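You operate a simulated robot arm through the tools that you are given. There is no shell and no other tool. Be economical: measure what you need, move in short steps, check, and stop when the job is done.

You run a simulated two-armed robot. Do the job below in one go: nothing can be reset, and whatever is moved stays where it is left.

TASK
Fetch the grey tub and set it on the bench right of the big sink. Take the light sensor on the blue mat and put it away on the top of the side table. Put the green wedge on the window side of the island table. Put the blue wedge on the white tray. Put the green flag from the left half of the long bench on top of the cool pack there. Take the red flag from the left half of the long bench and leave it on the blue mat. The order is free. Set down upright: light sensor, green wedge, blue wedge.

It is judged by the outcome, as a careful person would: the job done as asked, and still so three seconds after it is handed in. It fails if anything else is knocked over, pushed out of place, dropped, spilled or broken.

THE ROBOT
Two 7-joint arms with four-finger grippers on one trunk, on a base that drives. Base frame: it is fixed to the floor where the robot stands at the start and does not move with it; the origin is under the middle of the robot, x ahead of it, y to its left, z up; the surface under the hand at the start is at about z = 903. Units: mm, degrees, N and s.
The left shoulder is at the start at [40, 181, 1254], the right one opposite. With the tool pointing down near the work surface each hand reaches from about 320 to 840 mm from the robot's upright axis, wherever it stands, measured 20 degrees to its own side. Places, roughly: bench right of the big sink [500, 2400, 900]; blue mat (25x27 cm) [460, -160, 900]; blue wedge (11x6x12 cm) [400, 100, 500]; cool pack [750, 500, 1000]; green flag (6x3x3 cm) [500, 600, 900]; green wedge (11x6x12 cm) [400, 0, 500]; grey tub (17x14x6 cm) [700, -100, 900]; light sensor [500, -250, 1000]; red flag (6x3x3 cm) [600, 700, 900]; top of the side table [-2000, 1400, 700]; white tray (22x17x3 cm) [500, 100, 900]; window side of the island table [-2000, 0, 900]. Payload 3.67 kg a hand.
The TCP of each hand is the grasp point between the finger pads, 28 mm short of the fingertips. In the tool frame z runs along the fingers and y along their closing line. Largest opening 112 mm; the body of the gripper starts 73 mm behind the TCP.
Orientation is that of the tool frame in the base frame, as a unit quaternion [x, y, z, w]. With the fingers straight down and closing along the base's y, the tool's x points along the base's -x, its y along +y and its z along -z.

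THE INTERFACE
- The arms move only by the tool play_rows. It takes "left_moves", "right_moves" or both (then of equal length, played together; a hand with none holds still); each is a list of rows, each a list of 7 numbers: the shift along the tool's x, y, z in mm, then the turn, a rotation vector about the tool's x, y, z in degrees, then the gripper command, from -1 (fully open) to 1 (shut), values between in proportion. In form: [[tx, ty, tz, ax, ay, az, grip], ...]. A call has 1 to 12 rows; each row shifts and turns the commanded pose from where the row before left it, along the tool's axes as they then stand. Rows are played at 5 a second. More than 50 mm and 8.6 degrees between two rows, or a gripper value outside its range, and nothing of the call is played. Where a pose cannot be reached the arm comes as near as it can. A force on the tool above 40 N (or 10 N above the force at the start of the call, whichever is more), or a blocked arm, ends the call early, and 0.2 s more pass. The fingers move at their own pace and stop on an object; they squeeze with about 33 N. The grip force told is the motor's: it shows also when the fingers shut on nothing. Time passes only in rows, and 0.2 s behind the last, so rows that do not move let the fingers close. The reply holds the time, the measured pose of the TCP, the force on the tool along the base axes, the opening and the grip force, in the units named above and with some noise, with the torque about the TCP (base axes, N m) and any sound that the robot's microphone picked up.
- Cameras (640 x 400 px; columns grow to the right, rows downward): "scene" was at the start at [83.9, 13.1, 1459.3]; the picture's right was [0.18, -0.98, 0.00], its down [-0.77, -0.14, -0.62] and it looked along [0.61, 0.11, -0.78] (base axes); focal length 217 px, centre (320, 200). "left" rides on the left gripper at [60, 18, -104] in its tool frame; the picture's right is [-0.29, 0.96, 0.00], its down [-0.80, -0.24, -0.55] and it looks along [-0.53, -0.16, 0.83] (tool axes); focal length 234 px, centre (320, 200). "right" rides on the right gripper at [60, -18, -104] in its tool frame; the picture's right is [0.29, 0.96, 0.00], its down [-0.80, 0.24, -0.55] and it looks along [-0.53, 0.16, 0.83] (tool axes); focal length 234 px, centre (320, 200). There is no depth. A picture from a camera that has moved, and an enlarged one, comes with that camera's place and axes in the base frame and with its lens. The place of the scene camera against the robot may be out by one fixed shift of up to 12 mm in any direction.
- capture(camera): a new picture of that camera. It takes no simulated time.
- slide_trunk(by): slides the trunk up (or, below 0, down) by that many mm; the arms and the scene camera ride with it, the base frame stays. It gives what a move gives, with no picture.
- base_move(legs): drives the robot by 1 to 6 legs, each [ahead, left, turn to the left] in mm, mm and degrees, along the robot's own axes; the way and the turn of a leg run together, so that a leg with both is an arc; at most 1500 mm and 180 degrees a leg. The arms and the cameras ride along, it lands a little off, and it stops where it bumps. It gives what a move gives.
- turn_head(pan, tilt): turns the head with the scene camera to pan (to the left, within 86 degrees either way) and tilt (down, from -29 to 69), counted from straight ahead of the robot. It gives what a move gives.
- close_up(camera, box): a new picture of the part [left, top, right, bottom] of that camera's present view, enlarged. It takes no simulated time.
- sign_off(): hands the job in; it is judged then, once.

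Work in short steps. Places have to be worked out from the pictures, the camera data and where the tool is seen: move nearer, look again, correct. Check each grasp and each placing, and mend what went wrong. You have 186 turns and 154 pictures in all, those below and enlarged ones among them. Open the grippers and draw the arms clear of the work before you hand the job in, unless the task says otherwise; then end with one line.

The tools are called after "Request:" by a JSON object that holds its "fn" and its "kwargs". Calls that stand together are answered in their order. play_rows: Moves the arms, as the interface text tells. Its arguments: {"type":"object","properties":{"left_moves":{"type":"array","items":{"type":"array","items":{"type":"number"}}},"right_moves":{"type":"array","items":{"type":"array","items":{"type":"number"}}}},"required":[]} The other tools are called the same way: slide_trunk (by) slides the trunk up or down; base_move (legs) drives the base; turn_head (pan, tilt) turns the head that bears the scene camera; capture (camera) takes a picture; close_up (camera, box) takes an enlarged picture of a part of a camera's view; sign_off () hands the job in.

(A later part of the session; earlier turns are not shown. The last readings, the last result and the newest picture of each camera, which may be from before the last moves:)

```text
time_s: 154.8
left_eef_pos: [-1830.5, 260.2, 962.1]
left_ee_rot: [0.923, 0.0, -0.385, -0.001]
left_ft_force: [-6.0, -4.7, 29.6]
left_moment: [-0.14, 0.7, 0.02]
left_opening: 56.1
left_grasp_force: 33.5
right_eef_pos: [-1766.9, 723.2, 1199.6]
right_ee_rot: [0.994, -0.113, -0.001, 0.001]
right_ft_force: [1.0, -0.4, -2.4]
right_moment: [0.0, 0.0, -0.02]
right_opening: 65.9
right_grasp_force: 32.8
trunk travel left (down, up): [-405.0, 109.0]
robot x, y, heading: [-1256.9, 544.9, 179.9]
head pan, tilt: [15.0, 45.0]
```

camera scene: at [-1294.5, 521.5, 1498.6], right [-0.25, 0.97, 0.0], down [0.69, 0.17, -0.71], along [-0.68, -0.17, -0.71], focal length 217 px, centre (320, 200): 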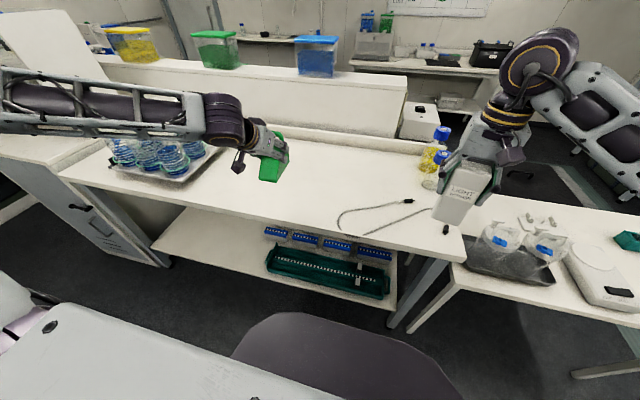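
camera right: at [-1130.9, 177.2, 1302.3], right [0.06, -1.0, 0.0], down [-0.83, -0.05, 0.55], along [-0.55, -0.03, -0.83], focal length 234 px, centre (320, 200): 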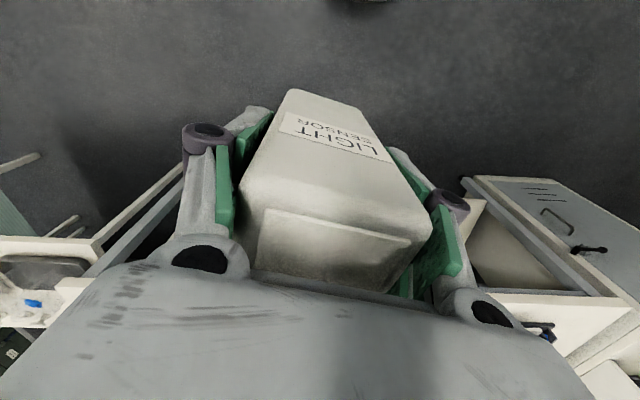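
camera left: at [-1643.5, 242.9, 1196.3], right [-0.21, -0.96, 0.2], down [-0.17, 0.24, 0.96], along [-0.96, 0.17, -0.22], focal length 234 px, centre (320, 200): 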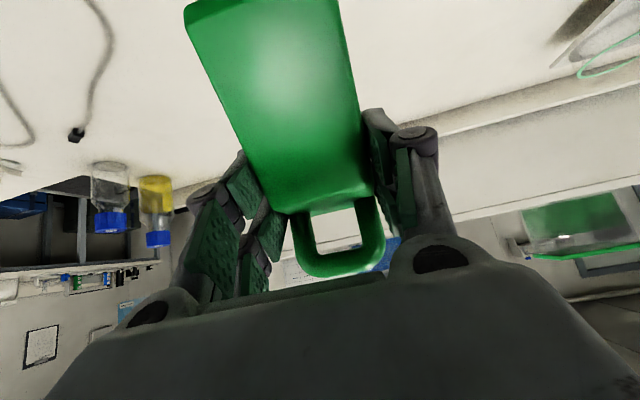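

Contact at ≈961. Easing up, opening, withdrawing along the tool axis.

Request:
{"fn": "play_rows", "kwargs": {"left_moves": [[-3, 0, -3, 0, 0, 0, 1], [0, 0, 0, 0, 0, 0, 0.0], [0, 0, 0, 0, 0, 0, -0.4], [0, 0, 0, 0, 0, 0, -0.4], [0, 0, -25, 0, 0, 0, -0.4], [0, 0, -40, 0, 0, 0, -0.4], [0, 0, -40, 0, 0, 0, -0.4], [-30, 0, -30, 0, 0, 0, -0.4], [-30, 0, -30, 0, 0, 0, -0.4], [0, 0, 0, 0, 0, 0, -0.4]]}}

Request:
{"fn": "close_up", "kwargs": {"camera": "scene", "box": [120, 80, 360, 260]}}

```text
time_s: 157.0
left_eef_pos: [-1755.6, 256.7, 1121.7]
left_ee_rot: [0.925, -0.001, -0.38, -0.003]
left_ft_force: [0.2, -0.4, 0.4]
left_moment: [0.01, 0.02, -0.01]
left_opening: 78.4
left_grasp_force: 0.0
right_eef_pos: [-1767.5, 722.1, 1200.3]
right_ee_rot: [0.994, -0.114, 0.0, 0.0]
right_ft_force: [0.1, -0.3, -2.5]
right_moment: [0.03, 0.04, 0.0]
right_opening: 65.9
right_grasp_force: 33.0
trunk travel left (down, up): [-405.0, 109.0]
robot x, y, heading: [-1263.2, 538.3, 179.7]
head pan, tilt: [15.0, 45.0]
```

```text
2.22 times, centred on (240, 170) of scene
camera zoom: at [-1369.2, 520.8, 1498.6], right [-0.26, 0.97, 0.0], down [0.68, 0.18, -0.71], along [-0.68, -0.18, -0.71], focal length 483 px, centre (498, 267)
```

zoom: 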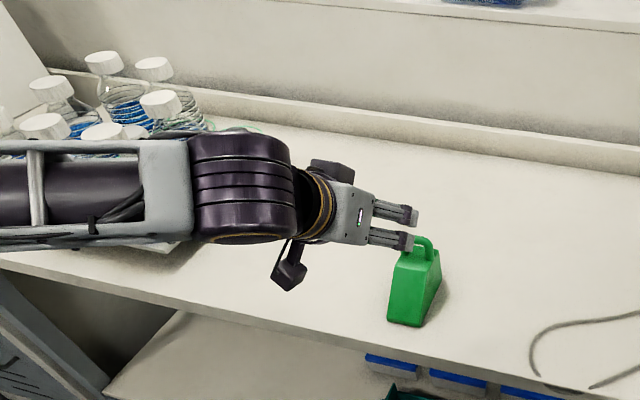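

Green wedge stands on the window side. Backing off and moving right toward the side table for a look.

Request:
{"fn": "base_move", "kwargs": {"legs": [[-150, 0, 0], [0, -560, 0]]}}

Request:
{"fn": "turn_head", "kwargs": {"pan": -5, "tilt": 45}}

Request:
{"fn": "capture", "kwargs": {"camera": "scene"}}

Request:
{"fn": "capture", "kwargs": {"camera": "right"}}

```text
time_s: 161.2
left_eef_pos: [-1605.4, 812.7, 1120.5]
left_ee_rot: [0.924, 0.003, -0.382, -0.001]
left_ft_force: [-0.4, -0.5, -0.3]
left_moment: [0.0, -0.01, 0.02]
left_opening: 78.0
left_grasp_force: 0.1
right_eef_pos: [-1621.2, 1277.8, 1198.7]
right_ee_rot: [0.994, -0.109, 0.0, -0.001]
right_ft_force: [-0.3, 0.1, -2.2]
right_moment: [0.02, 0.03, 0.01]
right_opening: 65.6
right_grasp_force: 32.9
trunk travel left (down, up): [-405.0, 109.0]
robot x, y, heading: [-1112.2, 1108.0, -180.0]
head pan, tilt: [15.0, 45.0]
```

```text
time_s: 162.1
left_eef_pos: [-1606.0, 812.5, 1121.0]
left_ee_rot: [0.924, 0.004, -0.381, 0.001]
left_ft_force: [-0.6, 0.1, 0.1]
left_moment: [0.0, -0.02, -0.01]
left_opening: 78.8
left_grasp_force: 0.0
right_eef_pos: [-1622.1, 1280.6, 1199.7]
right_ee_rot: [0.994, -0.109, 0.0, 0.0]
right_ft_force: [0.5, 0.2, -2.9]
right_moment: [-0.03, 0.03, -0.03]
right_opening: 65.3
right_grasp_force: 33.0
trunk travel left (down, up): [-405.0, 109.0]
robot x, y, heading: [-1111.3, 1104.7, -179.7]
head pan, tilt: [-5.0, 45.0]
```

```text
69 pictures are left
camera scene: at [-1223.6, 1108.7, 1498.6], right [0.08, 1.0, 0.0], down [0.71, -0.06, -0.71], along [-0.7, 0.06, -0.71], focal length 217 px, centre (320, 200)
```

scene: 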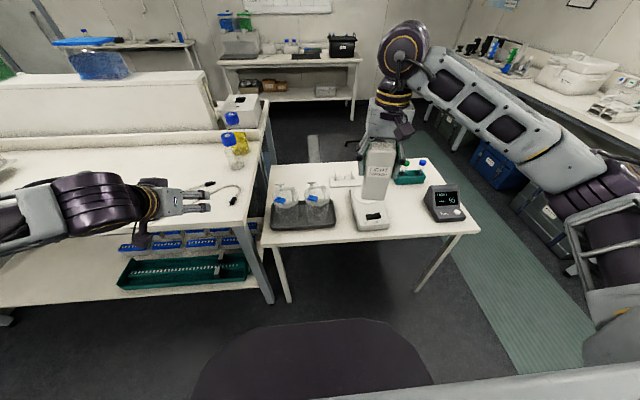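

```text
68 pictures are left
camera right: at [-1558.4, 1284.7, 1302.5], right [0.07, -1.0, 0.0], down [-0.83, -0.06, 0.55], along [-0.55, -0.04, -0.83], focal length 234 px, centre (320, 200)
```

right: 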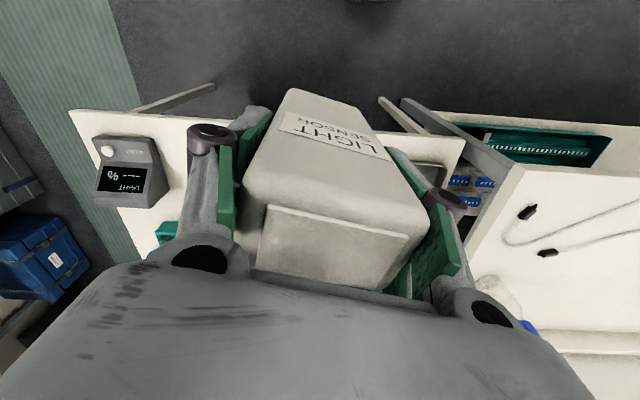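

Free gap on the side table between the scale and the light meter: around [-1890,1592]. Raising the left hand, driving there, then lowering the trunk 150.

Request:
{"fn": "play_rows", "kwargs": {"left_moves": [[-28, 0, -28, 0, 0, 0, -0.4], [-28, 0, -28, 0, 0, 0, -0.4], [-28, 0, -28, 0, 0, 0, -0.4], [0, 0, 0, 0, 0, 0, -0.4]]}}

Request:
{"fn": "base_move", "kwargs": {"legs": [[0, -313, 0], [255, 0, 0]]}}

Request:
{"fn": "slide_trunk", "kwargs": {"by": -150}}

Request:
{"fn": "capture", "kwargs": {"camera": "right"}}

Request:
{"fn": "turn_head", "kwargs": {"pan": -20, "tilt": 50}}

Request:
{"fn": "capture", "kwargs": {"camera": "scene"}}

```text
time_s: 163.1
left_eef_pos: [-1605.4, 812.3, 1240.3]
left_ee_rot: [0.925, 0.004, -0.381, 0.0]
left_ft_force: [-0.4, 0.0, -0.2]
left_moment: [0.03, 0.04, 0.02]
left_opening: 78.4
left_grasp_force: 0.2
right_eef_pos: [-1622.3, 1278.3, 1198.6]
right_ee_rot: [0.994, -0.109, 0.0, 0.0]
right_ft_force: [-0.1, 0.1, -2.3]
right_moment: [0.07, 0.01, 0.03]
right_opening: 65.8
right_grasp_force: 32.6
trunk travel left (down, up): [-405.0, 109.0]
robot x, y, heading: [-1113.3, 1101.1, -179.7]
head pan, tilt: [-5.0, 45.0]
```

```text
time_s: 166.7
left_eef_pos: [-1860.1, 1113.7, 1240.5]
left_ee_rot: [0.924, 0.006, -0.381, 0.002]
left_ft_force: [0.4, -0.1, -0.6]
left_moment: [-0.01, 0.0, -0.05]
left_opening: 78.3
left_grasp_force: 0.0
right_eef_pos: [-1876.9, 1581.5, 1198.7]
right_ee_rot: [0.994, -0.106, -0.001, 0.0]
right_ft_force: [-0.1, 0.6, -2.4]
right_moment: [0.01, 0.0, 0.0]
right_opening: 65.4
right_grasp_force: 33.1
trunk travel left (down, up): [-405.0, 109.0]
robot x, y, heading: [-1369.0, 1405.2, -179.4]
head pan, tilt: [-5.0, 45.0]
```

```text
time_s: 168.4
left_eef_pos: [-1860.7, 1113.2, 1090.8]
left_ee_rot: [0.925, 0.007, -0.381, 0.001]
left_ft_force: [-0.4, 0.6, 0.3]
left_moment: [0.02, 0.03, -0.02]
left_opening: 78.6
left_grasp_force: 0.0
right_eef_pos: [-1878.8, 1580.3, 1050.6]
right_ee_rot: [0.994, -0.106, 0.0, 0.0]
right_ft_force: [-0.1, -0.7, -2.3]
right_moment: [0.01, 0.02, 0.02]
right_opening: 65.2
right_grasp_force: 33.3
trunk travel left (down, up): [-255.0, 259.0]
robot x, y, heading: [-1366.7, 1410.2, -179.0]
head pan, tilt: [-5.0, 45.0]
```

```text
67 pictures are left
camera right: at [-1815.2, 1586.2, 1153.4], right [0.08, -1.0, 0.0], down [-0.83, -0.07, 0.55], along [-0.55, -0.04, -0.83], focal length 234 px, centre (320, 200)
```

right: 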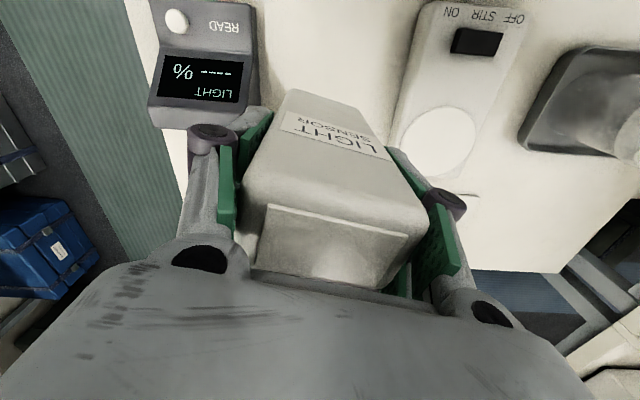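

```text
time_s: 169.2
left_eef_pos: [-1861.1, 1113.3, 1090.7]
left_ee_rot: [0.925, 0.007, -0.381, 0.001]
left_ft_force: [-0.4, 0.1, -0.8]
left_moment: [0.03, 0.01, -0.04]
left_opening: 78.3
left_grasp_force: 0.0
right_eef_pos: [-1877.5, 1579.1, 1049.5]
right_ee_rot: [0.994, -0.107, 0.0, 0.001]
right_ft_force: [0.2, 0.5, -2.6]
right_moment: [0.02, 0.02, -0.03]
right_opening: 65.1
right_grasp_force: 33.1
trunk travel left (down, up): [-255.0, 259.0]
robot x, y, heading: [-1366.6, 1405.9, -179.5]
head pan, tilt: [-20.0, 50.0]
```

```text
66 pictures are left
camera scene: at [-1471.1, 1431.5, 1342.4], right [0.33, 0.94, 0.0], down [0.72, -0.25, -0.64], along [-0.61, 0.21, -0.77], focal length 217 px, centre (320, 200)
```

scene: 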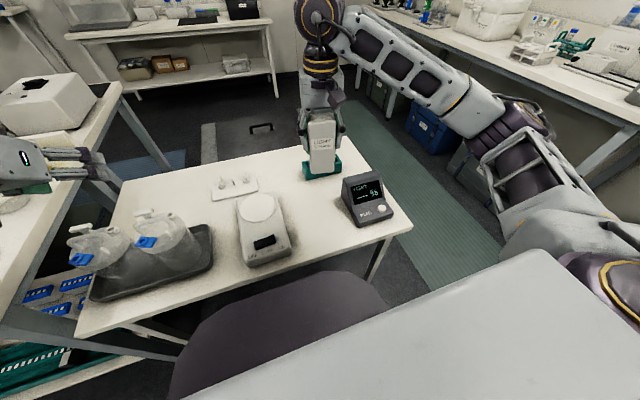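

Gap spans y≈1437–1690; aiming at [-1890,1565]. Adjusting and lowering the right hand to z≈850 for a check.

Request:
{"fn": "play_rows", "kwargs": {"right_moves": [[-9, 16, 30, 0, 0, 0, 1], [0, 0, 45, 0, 0, 0, 1], [0, 0, 45, 0, 0, 0, 1], [0, 0, 45, 0, 0, 0, 1], [0, 0, 35, 0, 0, 0, 1], [0, 0, 0, 0, 0, 0, 1]]}}

Request:
{"fn": "capture", "kwargs": {"camera": "scene"}}

Request:
{"fn": "capture", "kwargs": {"camera": "right"}}

```text
time_s: 170.6
left_eef_pos: [-1860.0, 1113.3, 1091.3]
left_ee_rot: [0.925, 0.006, -0.381, 0.0]
left_ft_force: [0.4, -0.2, 0.2]
left_moment: [0.01, -0.01, 0.01]
left_opening: 78.4
left_grasp_force: 0.0
right_eef_pos: [-1890.5, 1565.7, 850.2]
right_ee_rot: [0.994, -0.105, -0.001, 0.001]
right_ft_force: [0.0, -0.2, -1.4]
right_moment: [0.0, 0.02, -0.05]
right_opening: 65.1
right_grasp_force: 33.6
trunk travel left (down, up): [-255.0, 259.0]
robot x, y, heading: [-1366.4, 1404.1, -179.3]
head pan, tilt: [-20.0, 50.0]
```

```text
65 pictures are left
camera scene: at [-1470.9, 1431.2, 1342.4], right [0.33, 0.94, 0.0], down [0.72, -0.25, -0.64], along [-0.61, 0.21, -0.77], focal length 217 px, centre (320, 200)
```

scene: 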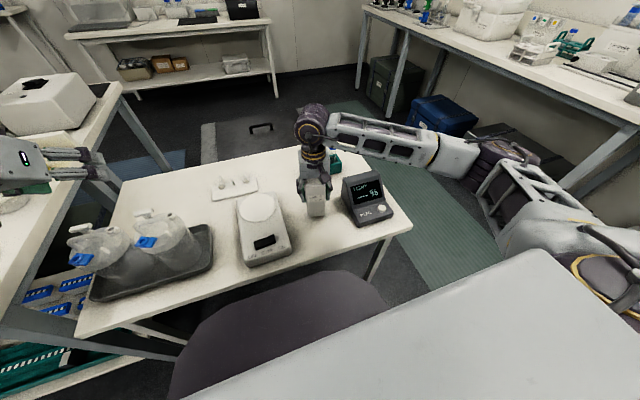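

```text
64 pictures are left
camera right: at [-1827.0, 1571.7, 953.8], right [0.08, -1.0, 0.0], down [-0.83, -0.07, 0.55], along [-0.55, -0.04, -0.83], focal length 234 px, centre (320, 200)
```

right: 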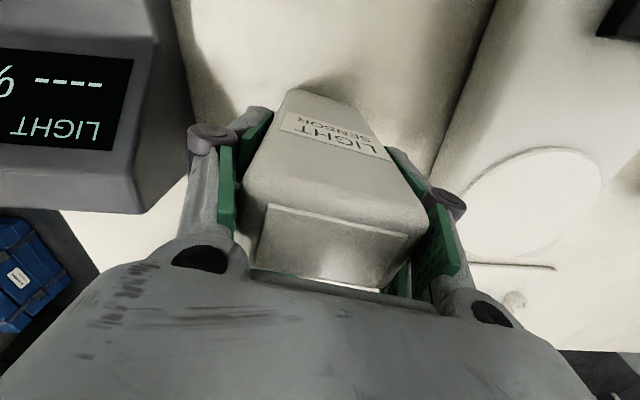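

Clear on both sides. Lowering slowly to contact.

Request:
{"fn": "play_rows", "kwargs": {"right_moves": [[0, 0, 25, 0, 0, 0, 1], [0, 0, 10, 0, 0, 0, 1], [0, 0, 6, 0, 0, 0, 1], [0, 0, 4, 0, 0, 0, 1], [0, 0, 3, 0, 0, 0, 1], [0, 0, 3, 0, 0, 0, 1], [0, 0, 2, 0, 0, 0, 1], [0, 0, 2, 0, 0, 0, 1], [0, 0, 0, 0, 0, 0, 1]]}}

Request:
{"fn": "close_up", "kwargs": {"camera": "scene", "box": [250, 90, 410, 270]}}

```text
time_s: 171.0
left_eef_pos: [-1858.8, 1114.8, 1090.9]
left_ee_rot: [0.924, 0.007, -0.381, 0.002]
left_ft_force: [0.3, 0.6, 0.1]
left_moment: [0.0, -0.02, 0.0]
left_opening: 78.3
left_grasp_force: 0.1
right_eef_pos: [-1892.3, 1564.7, 840.4]
right_ee_rot: [0.994, -0.105, -0.006, 0.004]
right_ft_force: [4.4, 2.0, 10.3]
right_moment: [-0.34, -0.69, 0.17]
right_opening: 64.9
right_grasp_force: 33.0
trunk travel left (down, up): [-255.0, 259.0]
robot x, y, heading: [-1365.7, 1402.4, -179.4]
head pan, tilt: [-20.0, 50.0]
stopped in row 1 (right hand): the force on the tool passed its limit at 63 N (the readings are from after the stop); the commanded pose is now the measured one
```

```text
2.22 times, centred on (330, 180) of scene
camera zoom: at [-1470.0, 1431.9, 1342.5], right [0.33, 0.94, 0.0], down [0.72, -0.25, -0.64], along [-0.61, 0.21, -0.77], focal length 483 px, centre (298, 244)
```

zoom: 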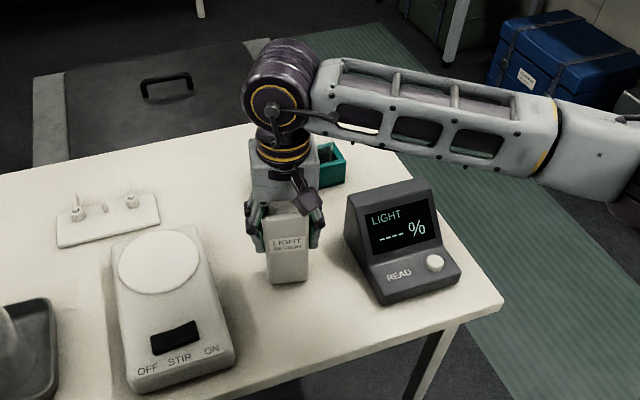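

Table is higher than thought (z≈745); the sensor bottom touches. Easing 1 mm, then releasing carefully.

Request:
{"fn": "play_rows", "kwargs": {"right_moves": [[0, 0, -1, 0, 0, 0, 1], [0, 0, 0, 0, 0, 0, 1], [0, 0, 0, 0, 0, 0, 1]]}}

Request:
{"fn": "capture", "kwargs": {"camera": "right"}}

```text
time_s: 171.8
left_eef_pos: [-1861.0, 1112.9, 1090.7]
left_ee_rot: [0.925, 0.007, -0.381, 0.002]
left_ft_force: [0.2, -0.5, 0.5]
left_moment: [-0.02, 0.0, 0.0]
left_opening: 78.5
left_grasp_force: 0.0
right_eef_pos: [-1892.9, 1566.3, 840.4]
right_ee_rot: [0.994, -0.106, -0.006, 0.003]
right_ft_force: [-0.7, 0.0, 9.6]
right_moment: [-0.34, -0.17, -0.02]
right_opening: 64.7
right_grasp_force: 32.9
trunk travel left (down, up): [-255.0, 259.0]
robot x, y, heading: [-1367.8, 1406.0, -179.4]
head pan, tilt: [-20.0, 50.0]
```

```text
62 pictures are left
camera right: at [-1828.8, 1572.0, 943.2], right [0.08, -1.0, 0.0], down [-0.82, -0.06, 0.56], along [-0.56, -0.05, -0.83], focal length 234 px, centre (320, 200)
```

right: 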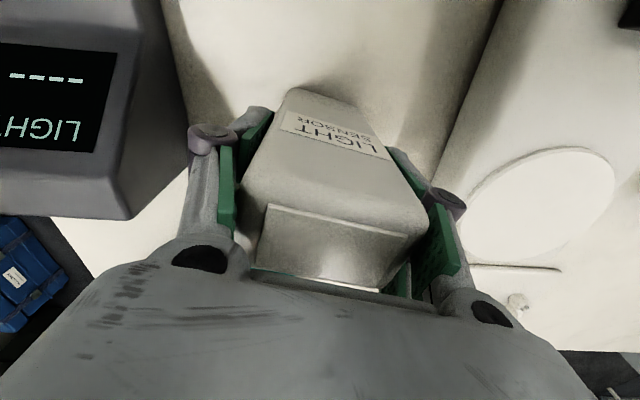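

Resting with ~10 N. Opening to ~84 mm and rising straight.

Request:
{"fn": "play_rows", "kwargs": {"right_moves": [[0, 0, -1, 0, 0, 0, 0.0], [0, 0, 0, 0, 0, 0, -0.4], [0, 0, 0, 0, 0, 0, -0.5], [0, 0, 0, 0, 0, 0, -0.5], [0, 0, -20, 0, 0, 0, -0.5], [0, 0, -40, 0, 0, 0, -0.5], [0, 0, -45, 0, 0, 0, -0.5], [0, 0, -45, 0, 0, 0, -0.5], [0, 0, -45, 0, 0, 0, -0.5], [0, 0, 0, 0, 0, 0, -0.5]]}}

Request:
{"fn": "close_up", "kwargs": {"camera": "scene", "box": [250, 90, 410, 270]}}

```text
time_s: 174.0
left_eef_pos: [-1861.3, 1114.3, 1089.3]
left_ee_rot: [0.925, 0.007, -0.381, 0.002]
left_ft_force: [0.1, -0.2, 0.5]
left_moment: [0.0, -0.01, -0.01]
left_opening: 78.6
left_grasp_force: 0.1
right_eef_pos: [-1892.4, 1566.6, 1035.9]
right_ee_rot: [0.994, -0.106, -0.004, 0.003]
right_ft_force: [-0.6, 0.0, 0.6]
right_moment: [-0.03, -0.02, 0.0]
right_opening: 84.2
right_grasp_force: 0.0
trunk travel left (down, up): [-255.0, 259.0]
robot x, y, heading: [-1365.0, 1409.2, -179.5]
head pan, tilt: [-20.0, 50.0]
```

```text
2.22 times, centred on (330, 180) of scene
camera zoom: at [-1471.3, 1431.9, 1342.3], right [0.33, 0.94, 0.0], down [0.72, -0.25, -0.64], along [-0.61, 0.21, -0.77], focal length 483 px, centre (298, 244)
```

zoom: 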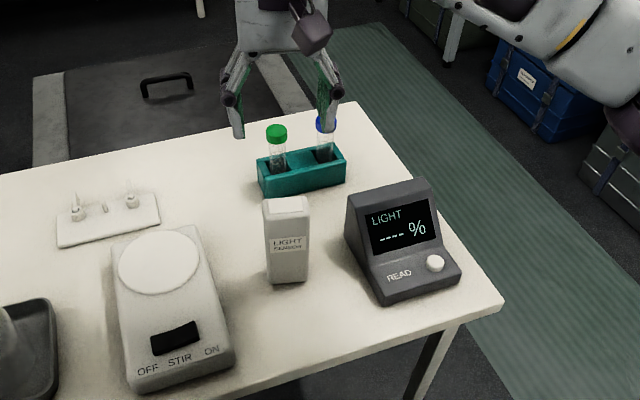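

Sensor is upright on the side table. Raising the hand/trunk, backing off 350 mm and turning right to face the +y end to survey the sink bench.

Request:
{"fn": "slide_trunk", "kwargs": {"by": 150}}

Request:
{"fn": "base_move", "kwargs": {"legs": [[-350, 0, 0], [0, 0, -90]]}}

Request:
{"fn": "turn_head", "kwargs": {"pan": -30, "tilt": 20}}

Request:
{"fn": "capture", "kwargs": {"camera": "scene"}}

```text
time_s: 175.8
left_eef_pos: [-1860.3, 1112.4, 1239.0]
left_ee_rot: [0.925, 0.006, -0.381, 0.001]
left_ft_force: [-0.6, -0.6, 0.3]
left_moment: [0.02, -0.01, 0.01]
left_opening: 78.3
left_grasp_force: 0.1
right_eef_pos: [-1892.6, 1565.9, 1183.6]
right_ee_rot: [0.994, -0.106, -0.006, 0.003]
right_ft_force: [0.7, -0.2, 0.4]
right_moment: [-0.01, 0.01, 0.0]
right_opening: 83.8
right_grasp_force: 0.1
trunk travel left (down, up): [-405.0, 109.0]
robot x, y, heading: [-1369.6, 1406.4, -179.4]
head pan, tilt: [-20.0, 50.0]
```

```text
time_s: 182.3
left_eef_pos: [-1305.8, 1906.7, 1239.8]
left_ee_rot: [-0.653, 0.654, 0.268, 0.271]
left_ft_force: [-0.5, -0.2, -0.2]
left_moment: [-0.04, 0.02, 0.0]
left_opening: 78.5
left_grasp_force: 0.1
right_eef_pos: [-853.7, 1932.0, 1184.7]
right_ee_rot: [-0.622, 0.783, 0.006, 0.001]
right_ft_force: [-1.1, -0.7, 0.4]
right_moment: [0.01, 0.0, 0.0]
right_opening: 83.6
right_grasp_force: 0.1
trunk travel left (down, up): [-405.0, 109.0]
robot x, y, heading: [-1022.7, 1412.7, 89.6]
head pan, tilt: [-20.0, 50.0]
```

```text
time_s: 183.3
left_eef_pos: [-1306.9, 1909.0, 1240.3]
left_ee_rot: [-0.653, 0.654, 0.268, 0.27]
left_ft_force: [0.2, 0.5, -0.2]
left_moment: [-0.02, -0.01, -0.02]
left_opening: 78.5
left_grasp_force: 0.0
right_eef_pos: [-852.9, 1933.3, 1186.0]
right_ee_rot: [-0.622, 0.783, 0.006, 0.001]
right_ft_force: [0.6, -0.2, -0.5]
right_moment: [-0.02, 0.0, 0.04]
right_opening: 84.0
right_grasp_force: 0.1
trunk travel left (down, up): [-405.0, 109.0]
robot x, y, heading: [-1018.6, 1409.6, 89.7]
head pan, tilt: [-30.0, 20.0]
```

```text
60 pictures are left
camera scene: at [-984.2, 1510.2, 1537.3], right [0.86, -0.5, 0.0], down [-0.17, -0.3, -0.94], along [0.47, 0.81, -0.34], focal length 217 px, centre (320, 200)
```

scene: 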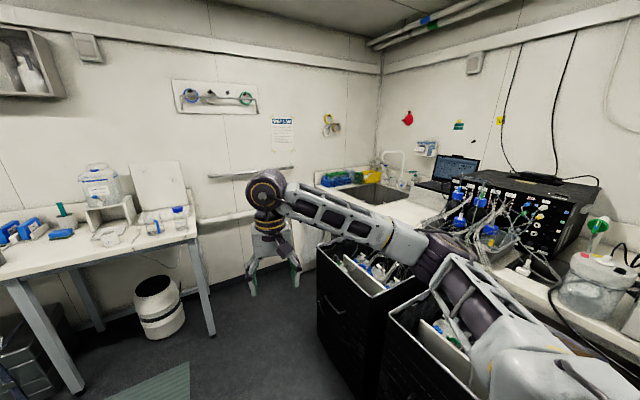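

Crates stand in front of part of this bench; the sink is at ≈[440,2930], with free bench to its right before the laptop. Zooming in.

Request:
{"fn": "close_up", "kwargs": {"camera": "scene", "box": [310, 140, 470, 240]}}

Request:
{"fn": "turn_head", "kwargs": {"pan": -20, "tilt": 45}}

Request:
{"fn": "capture", "kwargs": {"camera": "scene"}}

```text
4.00 times, centred on (390, 190) of scene
camera zoom: at [-984.2, 1510.2, 1537.3], right [0.86, -0.5, 0.0], down [-0.17, -0.3, -0.94], along [0.47, 0.81, -0.34], focal length 869 px, centre (40, 240)
```

zoom: 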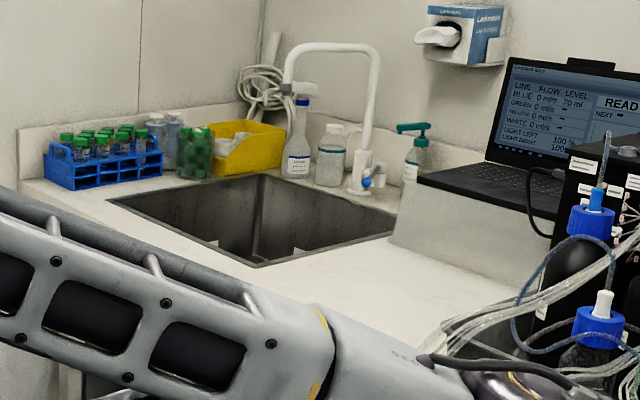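

```text
time_s: 184.2
left_eef_pos: [-1305.6, 1908.1, 1240.3]
left_ee_rot: [-0.653, 0.654, 0.268, 0.271]
left_ft_force: [-0.9, 0.3, 0.3]
left_moment: [-0.02, -0.03, 0.0]
left_opening: 78.4
left_grasp_force: 0.0
right_eef_pos: [-853.1, 1933.3, 1184.3]
right_ee_rot: [-0.623, 0.783, 0.005, 0.001]
right_ft_force: [-0.2, 0.4, -0.1]
right_moment: [-0.01, -0.02, 0.0]
right_opening: 83.8
right_grasp_force: 0.1
trunk travel left (down, up): [-405.0, 109.0]
robot x, y, heading: [-1021.9, 1409.6, 89.6]
head pan, tilt: [-20.0, 45.0]
```

```text
58 pictures are left
camera scene: at [-1002.8, 1506.0, 1498.7], right [0.94, -0.35, 0.0], down [-0.24, -0.66, -0.71], along [0.25, 0.66, -0.71], focal length 217 px, centre (320, 200)
```

scene: 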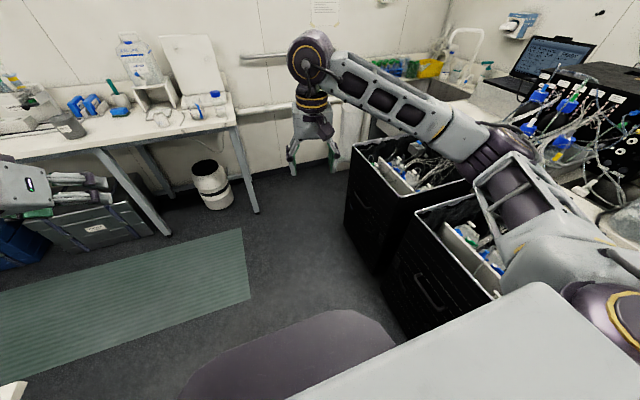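

Plan for the tub: place at ≈[330,2520], standing later at ≈[-230,2850]. Now back to the long bench: turn to heading 0, drive right, then up to the bench.

Request:
{"fn": "base_move", "kwargs": {"legs": [[0, 0, -89.6], [0, -1300, 0], [500, 0, 0]]}}

Request:
{"fn": "turn_head", "kwargs": {"pan": -10, "tilt": 40}}

Request:
{"fn": "capture", "kwargs": {"camera": "scene"}}

```text
time_s: 197.8
left_eef_pos: [-7.8, 388.9, 1240.2]
left_ee_rot: [-0.006, 0.925, 0.001, 0.381]
left_ft_force: [0.7, 0.6, 0.7]
left_moment: [-0.01, -0.03, -0.04]
left_opening: 78.4
left_grasp_force: 0.1
right_eef_pos: [24.3, -62.7, 1185.5]
right_ee_rot: [0.107, 0.994, 0.003, 0.005]
right_ft_force: [0.0, 0.7, -0.6]
right_moment: [-0.01, 0.0, 0.01]
right_opening: 84.0
right_grasp_force: 0.0
trunk travel left (down, up): [-405.0, 109.0]
robot x, y, heading: [-499.9, 98.0, 0.6]
head pan, tilt: [-20.0, 45.0]
```

```text
time_s: 198.5
left_eef_pos: [-6.8, 391.1, 1239.2]
left_ee_rot: [-0.006, 0.925, 0.001, 0.381]
left_ft_force: [0.3, 0.3, -0.1]
left_moment: [0.0, 0.01, -0.02]
left_opening: 78.5
left_grasp_force: 0.0
right_eef_pos: [24.8, -62.3, 1184.8]
right_ee_rot: [0.107, 0.994, 0.003, 0.004]
right_ft_force: [0.3, -0.3, 0.5]
right_moment: [-0.01, 0.02, -0.02]
right_opening: 83.8
right_grasp_force: 0.1
trunk travel left (down, up): [-405.0, 109.0]
robot x, y, heading: [-501.0, 99.3, 0.7]
head pan, tilt: [-10.0, 40.0]
```

```text
57 pictures are left
camera scene: at [-406.5, 82.6, 1505.8], right [-0.17, -0.99, 0.0], down [-0.63, 0.11, -0.77], along [0.75, -0.13, -0.64], focal length 217 px, centre (320, 200)
```

scene: 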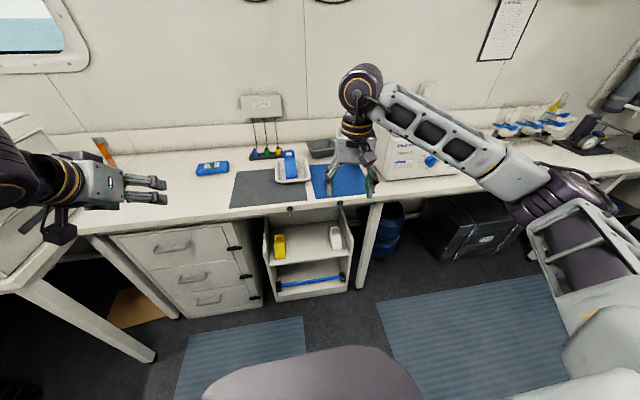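

Yawing the right hand by 77° here in free space so that its fingers close along x.

Request:
{"fn": "play_rows", "kwargs": {"right_moves": [[0, 0, 0, 0, 0, 7.7, -1], [0, 0, 0, 0, 0, 7.7, -1], [0, 0, 0, 0, 0, 7.7, -1], [0, 0, 0, 0, 0, 7.7, -1], [0, 0, 0, 0, 0, 7.7, -1], [0, 0, 0, 0, 0, 7.7, -1], [0, 0, 0, 0, 0, 7.7, -1], [0, 0, 0, 0, 0, 7.7, -1], [0, 0, 0, 0, 0, 7.7, -1], [0, 0, 0, 0, 0, 7.7, -1], [0, 0, 0, 0, 0, 0, -1]]}}

```text
time_s: 200.9
left_eef_pos: [-7.4, 390.0, 1239.6]
left_ee_rot: [-0.006, 0.925, 0.002, 0.381]
left_ft_force: [0.2, 0.3, 0.9]
left_moment: [0.03, 0.04, -0.01]
left_opening: 78.2
left_grasp_force: 0.2
right_eef_pos: [24.4, -63.5, 1183.7]
right_ee_rot: [0.704, 0.71, 0.005, 0.002]
right_ft_force: [-0.4, 0.7, 0.0]
right_moment: [0.0, 0.02, -0.01]
right_opening: 111.8
right_grasp_force: 0.1
trunk travel left (down, up): [-405.0, 109.0]
robot x, y, heading: [-497.3, 96.7, 0.5]
head pan, tilt: [-10.0, 40.0]
```

Yaw reached. Driving to the bench (forward 500) and moving the right hand toward the tub's near wall at height.

Request:
{"fn": "base_move", "kwargs": {"legs": [[510, 0, -0.5]]}}

Request:
{"fn": "capture", "kwargs": {"camera": "right"}}

Request:
{"fn": "capture", "kwargs": {"camera": "scene"}}

```text
time_s: 204.0
left_eef_pos: [508.5, 384.3, 1240.7]
left_ee_rot: [0.002, 0.925, -0.002, 0.381]
left_ft_force: [0.3, 0.6, -0.2]
left_moment: [0.0, -0.02, 0.05]
left_opening: 78.4
left_grasp_force: 0.1
right_eef_pos: [533.8, -69.2, 1185.9]
right_ee_rot: [0.708, 0.706, 0.006, 0.002]
right_ft_force: [-0.7, 0.4, -0.4]
right_moment: [0.02, 0.03, 0.01]
right_opening: 112.1
right_grasp_force: 0.1
trunk travel left (down, up): [-405.0, 109.0]
robot x, y, heading: [9.1, 99.3, -0.4]
head pan, tilt: [-10.0, 40.0]
```

```text
56 pictures are left
camera right: at [516.1, -9.7, 1288.4], right [0.96, 0.29, 0.01], down [0.23, -0.8, 0.55], along [0.17, -0.53, -0.83], focal length 234 px, centre (320, 200)
```

right: 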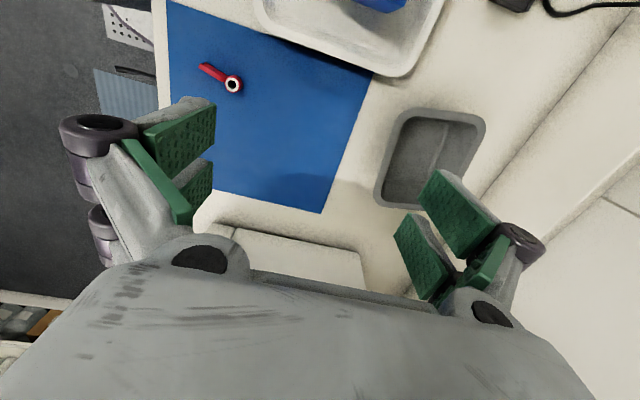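

```text
55 pictures are left
camera scene: at [104.5, 81.6, 1506.0], right [-0.18, -0.98, 0.0], down [-0.63, 0.12, -0.77], along [0.75, -0.14, -0.64], focal length 217 px, centre (320, 200)
```

scene: 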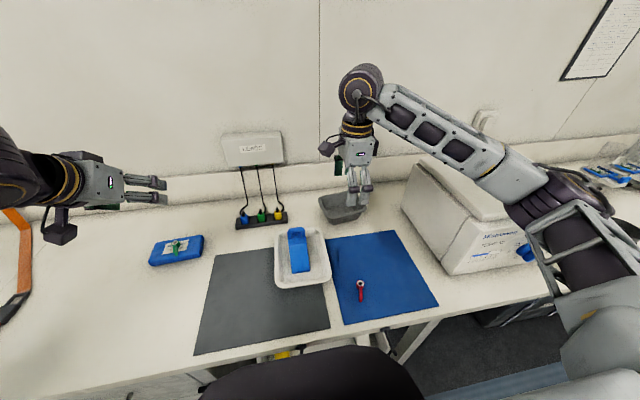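

Tub near rim runs [650,-49]→[675,-196] (turned ~9.6°). Moving the right hand over the near wall's middle at z≈1060, with matching yaw.

Request:
{"fn": "play_rows", "kwargs": {"right_moves": [[-13, 33, 32, 0, 0, -2.4, -0.2], [-14, 33, 32, 0, 0, -2.4, -0.2], [-14, 33, 32, 0, 0, -2.4, -0.2], [-14, 33, 30, 0, 0, -2.4, -0.2], [0, 0, 0, 0, 0, 0, -0.2]]}}

Request:
{"fn": "capture", "kwargs": {"camera": "right"}}

Request:
{"fn": "capture", "kwargs": {"camera": "scene"}}

```text
time_s: 205.2
left_eef_pos: [509.6, 383.4, 1241.2]
left_ee_rot: [0.001, 0.925, -0.001, 0.381]
left_ft_force: [0.4, 0.5, -0.3]
left_moment: [0.04, -0.03, -0.03]
left_opening: 78.3
left_grasp_force: 0.1
right_eef_pos: [669.2, -116.3, 1059.5]
right_ee_rot: [0.646, 0.763, 0.007, 0.003]
right_ft_force: [0.4, 0.1, 0.5]
right_moment: [-0.01, -0.05, 0.01]
right_opening: 67.6
right_grasp_force: 0.0
trunk travel left (down, up): [-405.0, 109.0]
robot x, y, heading: [13.3, 95.6, -0.4]
head pan, tilt: [-10.0, 40.0]
```

```text
54 pictures are left
camera right: at [641.8, -59.2, 1162.7], right [0.9, 0.44, 0.01], down [0.36, -0.75, 0.55], along [0.25, -0.49, -0.83], focal length 234 px, centre (320, 200)
```

right: 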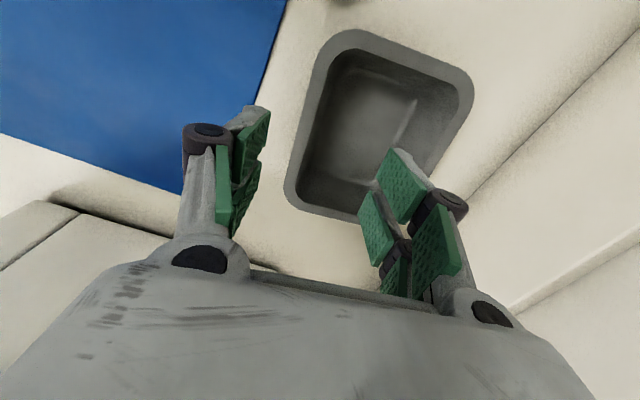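

```text
53 pictures are left
camera scene: at [104.3, 81.6, 1506.0], right [-0.18, -0.98, 0.0], down [-0.63, 0.12, -0.77], along [0.75, -0.14, -0.64], focal length 217 px, centre (320, 200)
```

scene: 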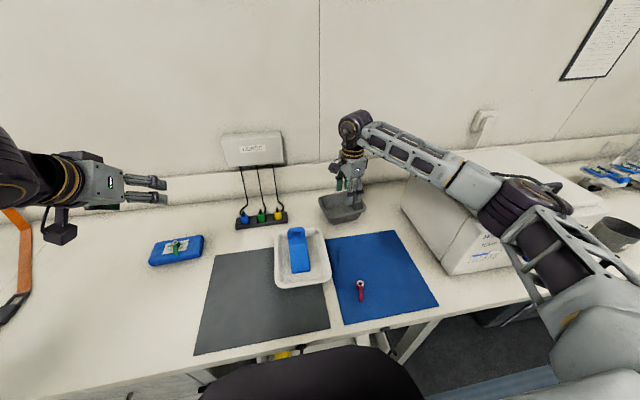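

Rim centreline at x≈667 for y≈-117: the TCP straddles it. Lowering to z≈955.

Request:
{"fn": "play_rows", "kwargs": {"right_moves": [[0, 0, 35, 0, 0, 0, -0.2], [0, 0, 30, 0, 0, 0, -0.2], [0, 0, 20, 0, 0, 0, -0.2], [0, 0, 10, 0, 0, 0, -0.2], [0, 0, 9, 0, 0, 0, -0.2], [0, 0, 0, 0, 0, 0, -0.2]]}}

Request:
{"fn": "capture", "kwargs": {"camera": "right"}}

Request:
{"fn": "close_up", "kwargs": {"camera": "scene", "box": [280, 90, 440, 250]}}

```text
time_s: 206.6
left_eef_pos: [510.5, 383.7, 1240.0]
left_ee_rot: [0.001, 0.925, -0.001, 0.381]
left_ft_force: [-0.7, 0.1, -0.1]
left_moment: [0.01, 0.04, 0.01]
left_opening: 78.4
left_grasp_force: 0.1
right_eef_pos: [671.9, -117.0, 956.3]
right_ee_rot: [0.646, 0.763, 0.006, 0.003]
right_ft_force: [0.0, -0.1, -0.1]
right_moment: [-0.01, 0.02, -0.01]
right_opening: 67.0
right_grasp_force: 0.0
trunk travel left (down, up): [-405.0, 109.0]
robot x, y, heading: [13.7, 95.9, -0.4]
head pan, tilt: [-10.0, 40.0]
```

```text
52 pictures are left
camera right: at [644.7, -60.4, 1058.7], right [0.9, 0.44, 0.01], down [0.36, -0.75, 0.55], along [0.25, -0.49, -0.83], focal length 234 px, centre (320, 200)
```

right: 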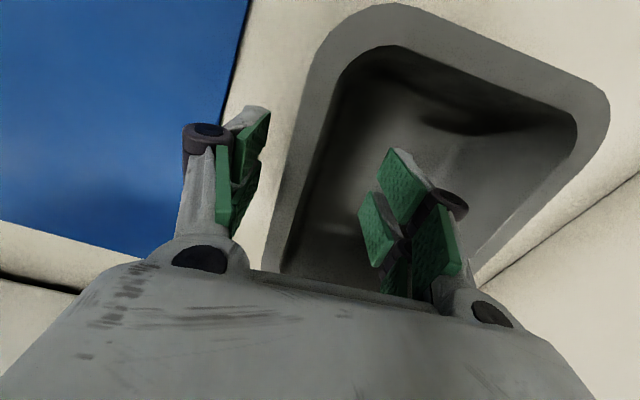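

```text
2.50 times, centred on (360, 170) of scene
camera zoom: at [105.1, 81.6, 1505.9], right [-0.18, -0.98, 0.0], down [-0.63, 0.12, -0.77], along [0.75, -0.14, -0.64], focal length 543 px, centre (220, 275)
```

zoom: 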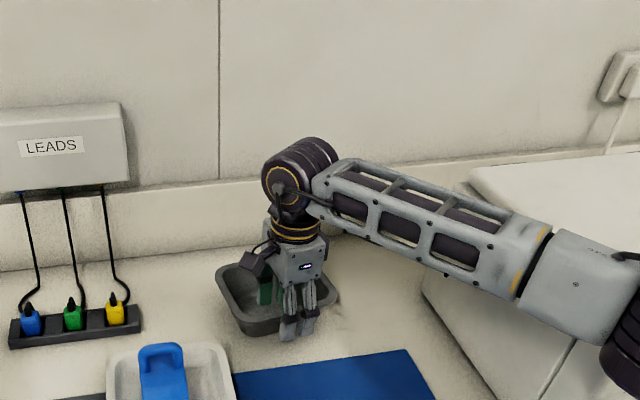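

The wall is between the fingers. Closing on the wall.

Request:
{"fn": "play_rows", "kwargs": {"right_moves": [[0, 0, 0, 0, 0, 0, 0.5], [0, 0, 0, 0, 0, 0, 1], [0, 0, 0, 0, 0, 0, 1], [0, 0, 0, 0, 0, 0, 1]]}}

Request:
{"fn": "capture", "kwargs": {"camera": "right"}}

```text
time_s: 207.6
left_eef_pos: [509.5, 383.0, 1239.1]
left_ee_rot: [0.002, 0.924, -0.002, 0.381]
left_ft_force: [-0.4, -0.5, 0.3]
left_moment: [0.01, -0.05, 0.01]
left_opening: 78.6
left_grasp_force: 0.1
right_eef_pos: [673.5, -116.7, 956.4]
right_ee_rot: [0.646, 0.763, 0.007, 0.005]
right_ft_force: [2.7, -0.8, 7.0]
right_moment: [0.0, -1.02, -0.13]
right_opening: 16.1
right_grasp_force: 32.8
trunk travel left (down, up): [-405.0, 109.0]
robot x, y, heading: [11.1, 97.6, -0.5]
head pan, tilt: [-10.0, 40.0]
```

```text
50 pictures are left
camera right: at [644.9, -60.2, 1060.5], right [0.9, 0.44, 0.02], down [0.36, -0.75, 0.55], along [0.26, -0.49, -0.83], focal length 234 px, centre (320, 200)
```

right: 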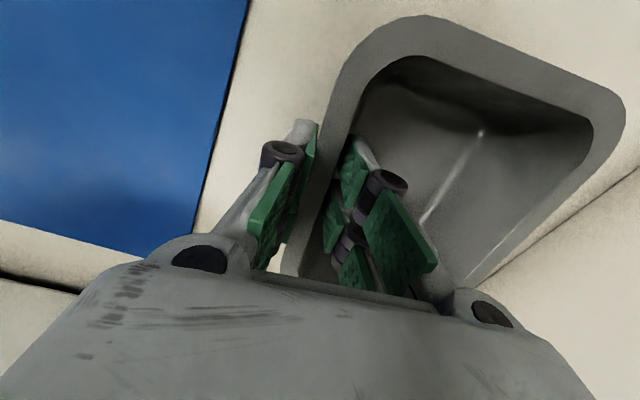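

Grip on the wall at 16 mm. Lifting slowly 40 mm and checking tilt.

Request:
{"fn": "play_rows", "kwargs": {"right_moves": [[0, 0, -5, 0, 0, 0, 1], [0, 0, -10, 0, 0, 0, 1], [0, 0, -25, 0, 0, 0, 1], [0, 0, 0, 0, 0, 0, 1]]}}

Request:
{"fn": "capture", "kwargs": {"camera": "right"}}

Request:
{"fn": "close_up", "kwargs": {"camera": "scene", "box": [280, 90, 440, 250]}}

```text
time_s: 208.6
left_eef_pos: [509.4, 381.2, 1239.6]
left_ee_rot: [0.002, 0.925, -0.002, 0.381]
left_ft_force: [0.5, 0.3, -0.6]
left_moment: [0.0, 0.03, 0.01]
left_opening: 78.1
left_grasp_force: 0.0
right_eef_pos: [671.1, -115.4, 994.4]
right_ee_rot: [0.646, 0.763, 0.005, 0.002]
right_ft_force: [0.2, -0.4, -1.1]
right_moment: [-0.02, 0.11, -0.07]
right_opening: 10.2
right_grasp_force: 32.8
trunk travel left (down, up): [-405.0, 109.0]
robot x, y, heading: [10.8, 100.3, -0.4]
head pan, tilt: [-10.0, 40.0]
```

```text
49 pictures are left
camera right: at [643.3, -58.8, 1097.3], right [0.9, 0.44, 0.01], down [0.36, -0.75, 0.55], along [0.25, -0.49, -0.83], focal length 234 px, centre (320, 200)
```

right: 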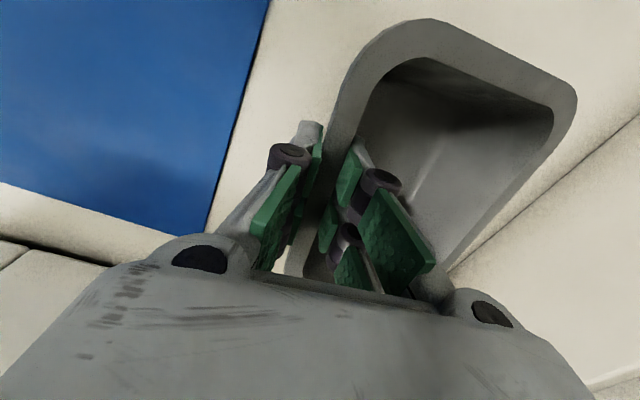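

```text
2.50 times, centred on (360, 170) of scene
camera zoom: at [105.3, 81.5, 1505.9], right [-0.18, -0.98, 0.0], down [-0.63, 0.12, -0.77], along [0.75, -0.14, -0.64], focal length 543 px, centre (220, 275)
```

zoom: 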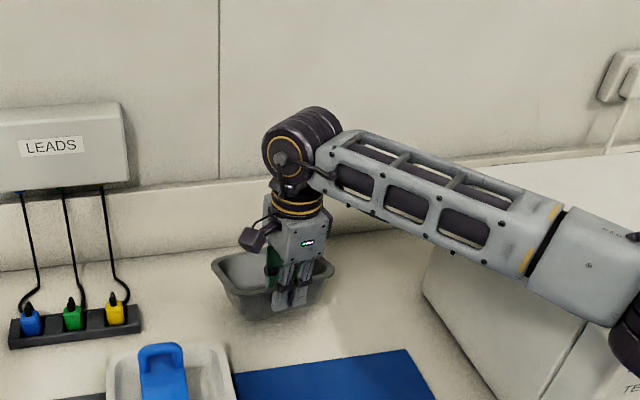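

Tub is held, almost level. Raising to z≈1150, then backing away to x≈-950.

Request:
{"fn": "play_rows", "kwargs": {"right_moves": [[0, 0, -30, 0, 0, 0, 1], [0, 0, -40, 0, 0, 0, 1], [0, -10, -40, 0, 0, 0, 1], [0, -30, -35, 0, 0, 0, 1], [0, -40, -10, 0, 0, 0, 1], [0, -40, 0, 0, 0, 0, 1], [0, 0, 0, 0, 0, 0, 1]]}}

Request:
{"fn": "capture", "kwargs": {"camera": "scene"}}

```text
time_s: 210.2
left_eef_pos: [510.6, 382.6, 1240.0]
left_ee_rot: [0.002, 0.924, -0.003, 0.381]
left_ft_force: [-1.0, 0.5, -0.2]
left_moment: [0.01, 0.04, -0.02]
left_opening: 78.2
left_grasp_force: 0.1
right_eef_pos: [551.5, -135.9, 1148.5]
right_ee_rot: [0.646, 0.763, 0.005, 0.002]
right_ft_force: [0.3, -0.1, -1.3]
right_moment: [0.0, 0.1, 0.06]
right_opening: 10.2
right_grasp_force: 32.7
trunk travel left (down, up): [-405.0, 109.0]
robot x, y, heading: [11.9, 96.8, -0.2]
head pan, tilt: [-10.0, 40.0]
```

```text
47 pictures are left
camera scene: at [106.0, 82.1, 1505.9], right [-0.18, -0.98, 0.0], down [-0.63, 0.12, -0.77], along [0.75, -0.14, -0.64], focal length 217 px, centre (320, 200)
```

scene: 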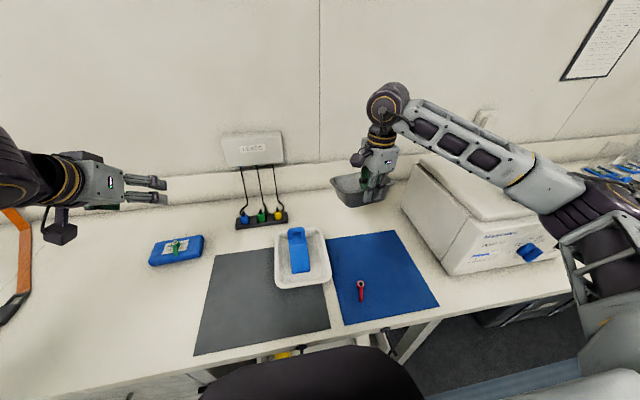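

Everything else stands. Driving: back to x≈-950, left to y≈2400 along the aisle.

Request:
{"fn": "base_move", "kwargs": {"legs": [[-960, 0, 0.2], [0, 1200, 0], [0, 1080, 0]]}}

Request:
{"fn": "turn_head", "kwargs": {"pan": 10, "tilt": 35}}

Request:
{"fn": "capture", "kwargs": {"camera": "scene"}}

Request:
{"fn": "capture", "kwargs": {"camera": "right"}}

```text
time_s: 226.6
left_eef_pos: [-482.6, 2687.8, 1240.2]
left_ee_rot: [-0.01, 0.925, 0.003, 0.381]
left_ft_force: [0.1, 1.3, 0.5]
left_moment: [-0.04, 0.01, -0.01]
left_opening: 78.1
left_grasp_force: 0.1
right_eef_pos: [-428.6, 2168.4, 1148.7]
right_ee_rot: [0.637, 0.771, 0.005, 0.003]
right_ft_force: [-0.2, -0.3, -1.6]
right_moment: [-0.05, 0.07, -0.1]
right_opening: 10.2
right_grasp_force: 33.2
trunk travel left (down, up): [-405.0, 109.0]
robot x, y, heading: [-973.4, 2393.6, 1.1]
head pan, tilt: [-10.0, 40.0]
```

```text
time_s: 227.4
left_eef_pos: [-483.2, 2687.5, 1238.4]
left_ee_rot: [-0.01, 0.925, 0.003, 0.38]
left_ft_force: [-0.6, -0.2, -0.6]
left_moment: [0.0, -0.04, 0.02]
left_opening: 78.2
left_grasp_force: 0.0
right_eef_pos: [-428.7, 2169.5, 1149.0]
right_ee_rot: [0.637, 0.771, 0.005, 0.002]
right_ft_force: [0.2, 0.0, -0.7]
right_moment: [-0.02, 0.03, -0.1]
right_opening: 10.4
right_grasp_force: 33.2
trunk travel left (down, up): [-405.0, 109.0]
robot x, y, heading: [-972.9, 2390.9, 0.9]
head pan, tilt: [10.0, 35.0]
```

```text
46 pictures are left
camera scene: at [-877.8, 2407.6, 1513.5], right [0.19, -0.98, 0.0], down [-0.56, -0.11, -0.82], along [0.8, 0.16, -0.57], focal length 217 px, centre (320, 200)
```

scene: 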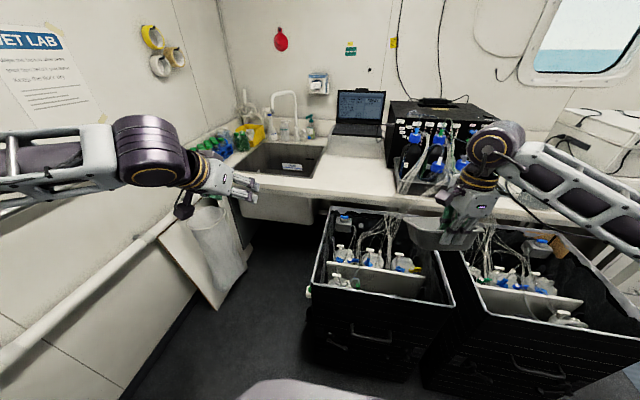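

```text
45 pictures are left
camera right: at [-458.0, 2225.3, 1251.6], right [0.89, 0.46, 0.01], down [0.38, -0.74, 0.55], along [0.27, -0.49, -0.83], focal length 234 px, centre (320, 200)
```

right: 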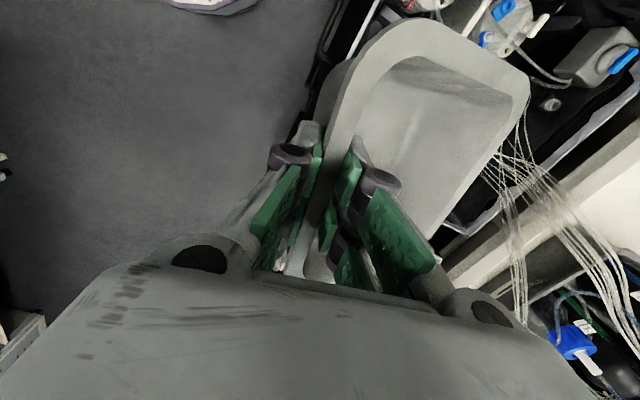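

Bench front edge here is x≈30, free spot x 40–520, y 2260–2680. Before entering the narrow spot I check the left arm's lateral extent and the passage on the left.

Request:
{"fn": "turn_head", "kwargs": {"pan": 70, "tilt": 35}}

Request:
{"fn": "capture", "kwargs": {"camera": "scene"}}

```text
time_s: 228.7
left_eef_pos: [-482.7, 2688.2, 1239.6]
left_ee_rot: [-0.01, 0.924, 0.003, 0.381]
left_ft_force: [-0.7, 0.1, -0.7]
left_moment: [0.02, -0.02, 0.0]
left_opening: 78.6
left_grasp_force: 0.0
right_eef_pos: [-428.7, 2168.9, 1148.6]
right_ee_rot: [0.638, 0.77, 0.005, 0.002]
right_ft_force: [-0.7, -0.8, -1.6]
right_moment: [-0.06, -0.03, -0.14]
right_opening: 10.0
right_grasp_force: 33.4
trunk travel left (down, up): [-405.0, 109.0]
robot x, y, heading: [-973.0, 2394.7, 1.1]
head pan, tilt: [70.0, 35.0]
```

```text
44 pictures are left
camera scene: at [-935.5, 2473.9, 1513.5], right [0.95, -0.33, 0.0], down [-0.19, -0.54, -0.82], along [0.27, 0.77, -0.57], focal length 217 px, centre (320, 200)
```

scene: 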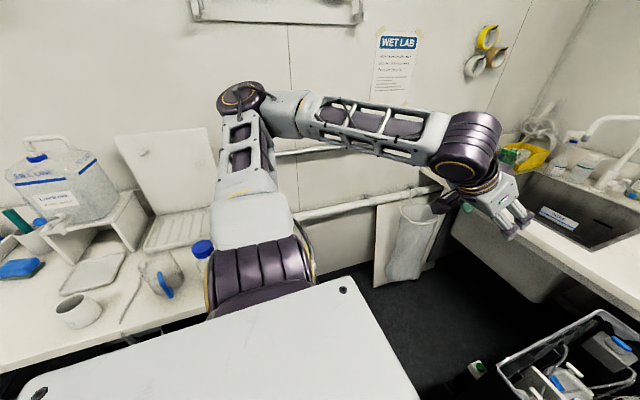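

The left elbow sticks out ~550 mm to the left, too close to the wall. I straighten the left arm forward to bring the elbow in, then re-check.

Request:
{"fn": "play_rows", "kwargs": {"left_moves": [[-28, -8, 28, 0, 0, 0, 0], [-28, -8, 28, 0, 0, 0, 0], [-28, -8, 28, 0, 0, 0, 0], [-28, -8, 28, 0, 0, 0, 0], [-28, -8, 28, 0, 0, 0, 0], [-28, 0, 28, 0, 0, 0, 0], [0, 0, 0, 0, 0, 0, 0]]}}

Request:
{"fn": "capture", "kwargs": {"camera": "scene"}}

```text
time_s: 230.3
left_eef_pos: [-244.1, 2653.5, 1240.0]
left_ee_rot: [-0.009, 0.924, 0.001, 0.381]
left_ft_force: [-0.5, -0.2, 0.2]
left_moment: [0.04, -0.01, 0.0]
left_opening: 56.1
left_grasp_force: 0.0
right_eef_pos: [-429.3, 2169.3, 1147.9]
right_ee_rot: [0.637, 0.771, 0.006, 0.002]
right_ft_force: [-0.4, -0.4, -2.1]
right_moment: [-0.01, 0.06, -0.01]
right_opening: 10.3
right_grasp_force: 32.6
trunk travel left (down, up): [-405.0, 109.0]
robot x, y, heading: [-973.1, 2389.5, 1.0]
head pan, tilt: [70.0, 35.0]
```

```text
43 pictures are left
camera scene: at [-936.5, 2474.1, 1513.5], right [0.95, -0.33, 0.0], down [-0.19, -0.54, -0.82], along [0.27, 0.77, -0.57], focal length 217 px, centre (320, 200)
```

scene: 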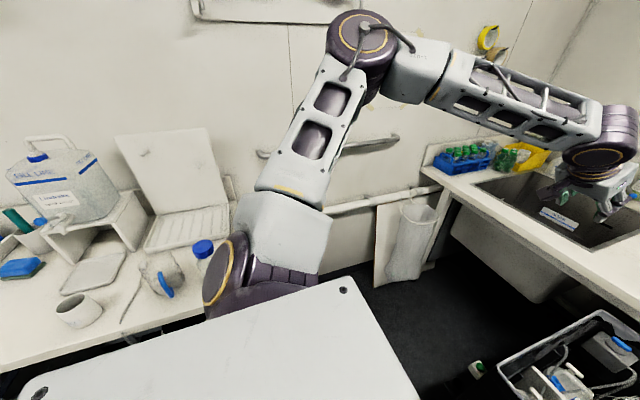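

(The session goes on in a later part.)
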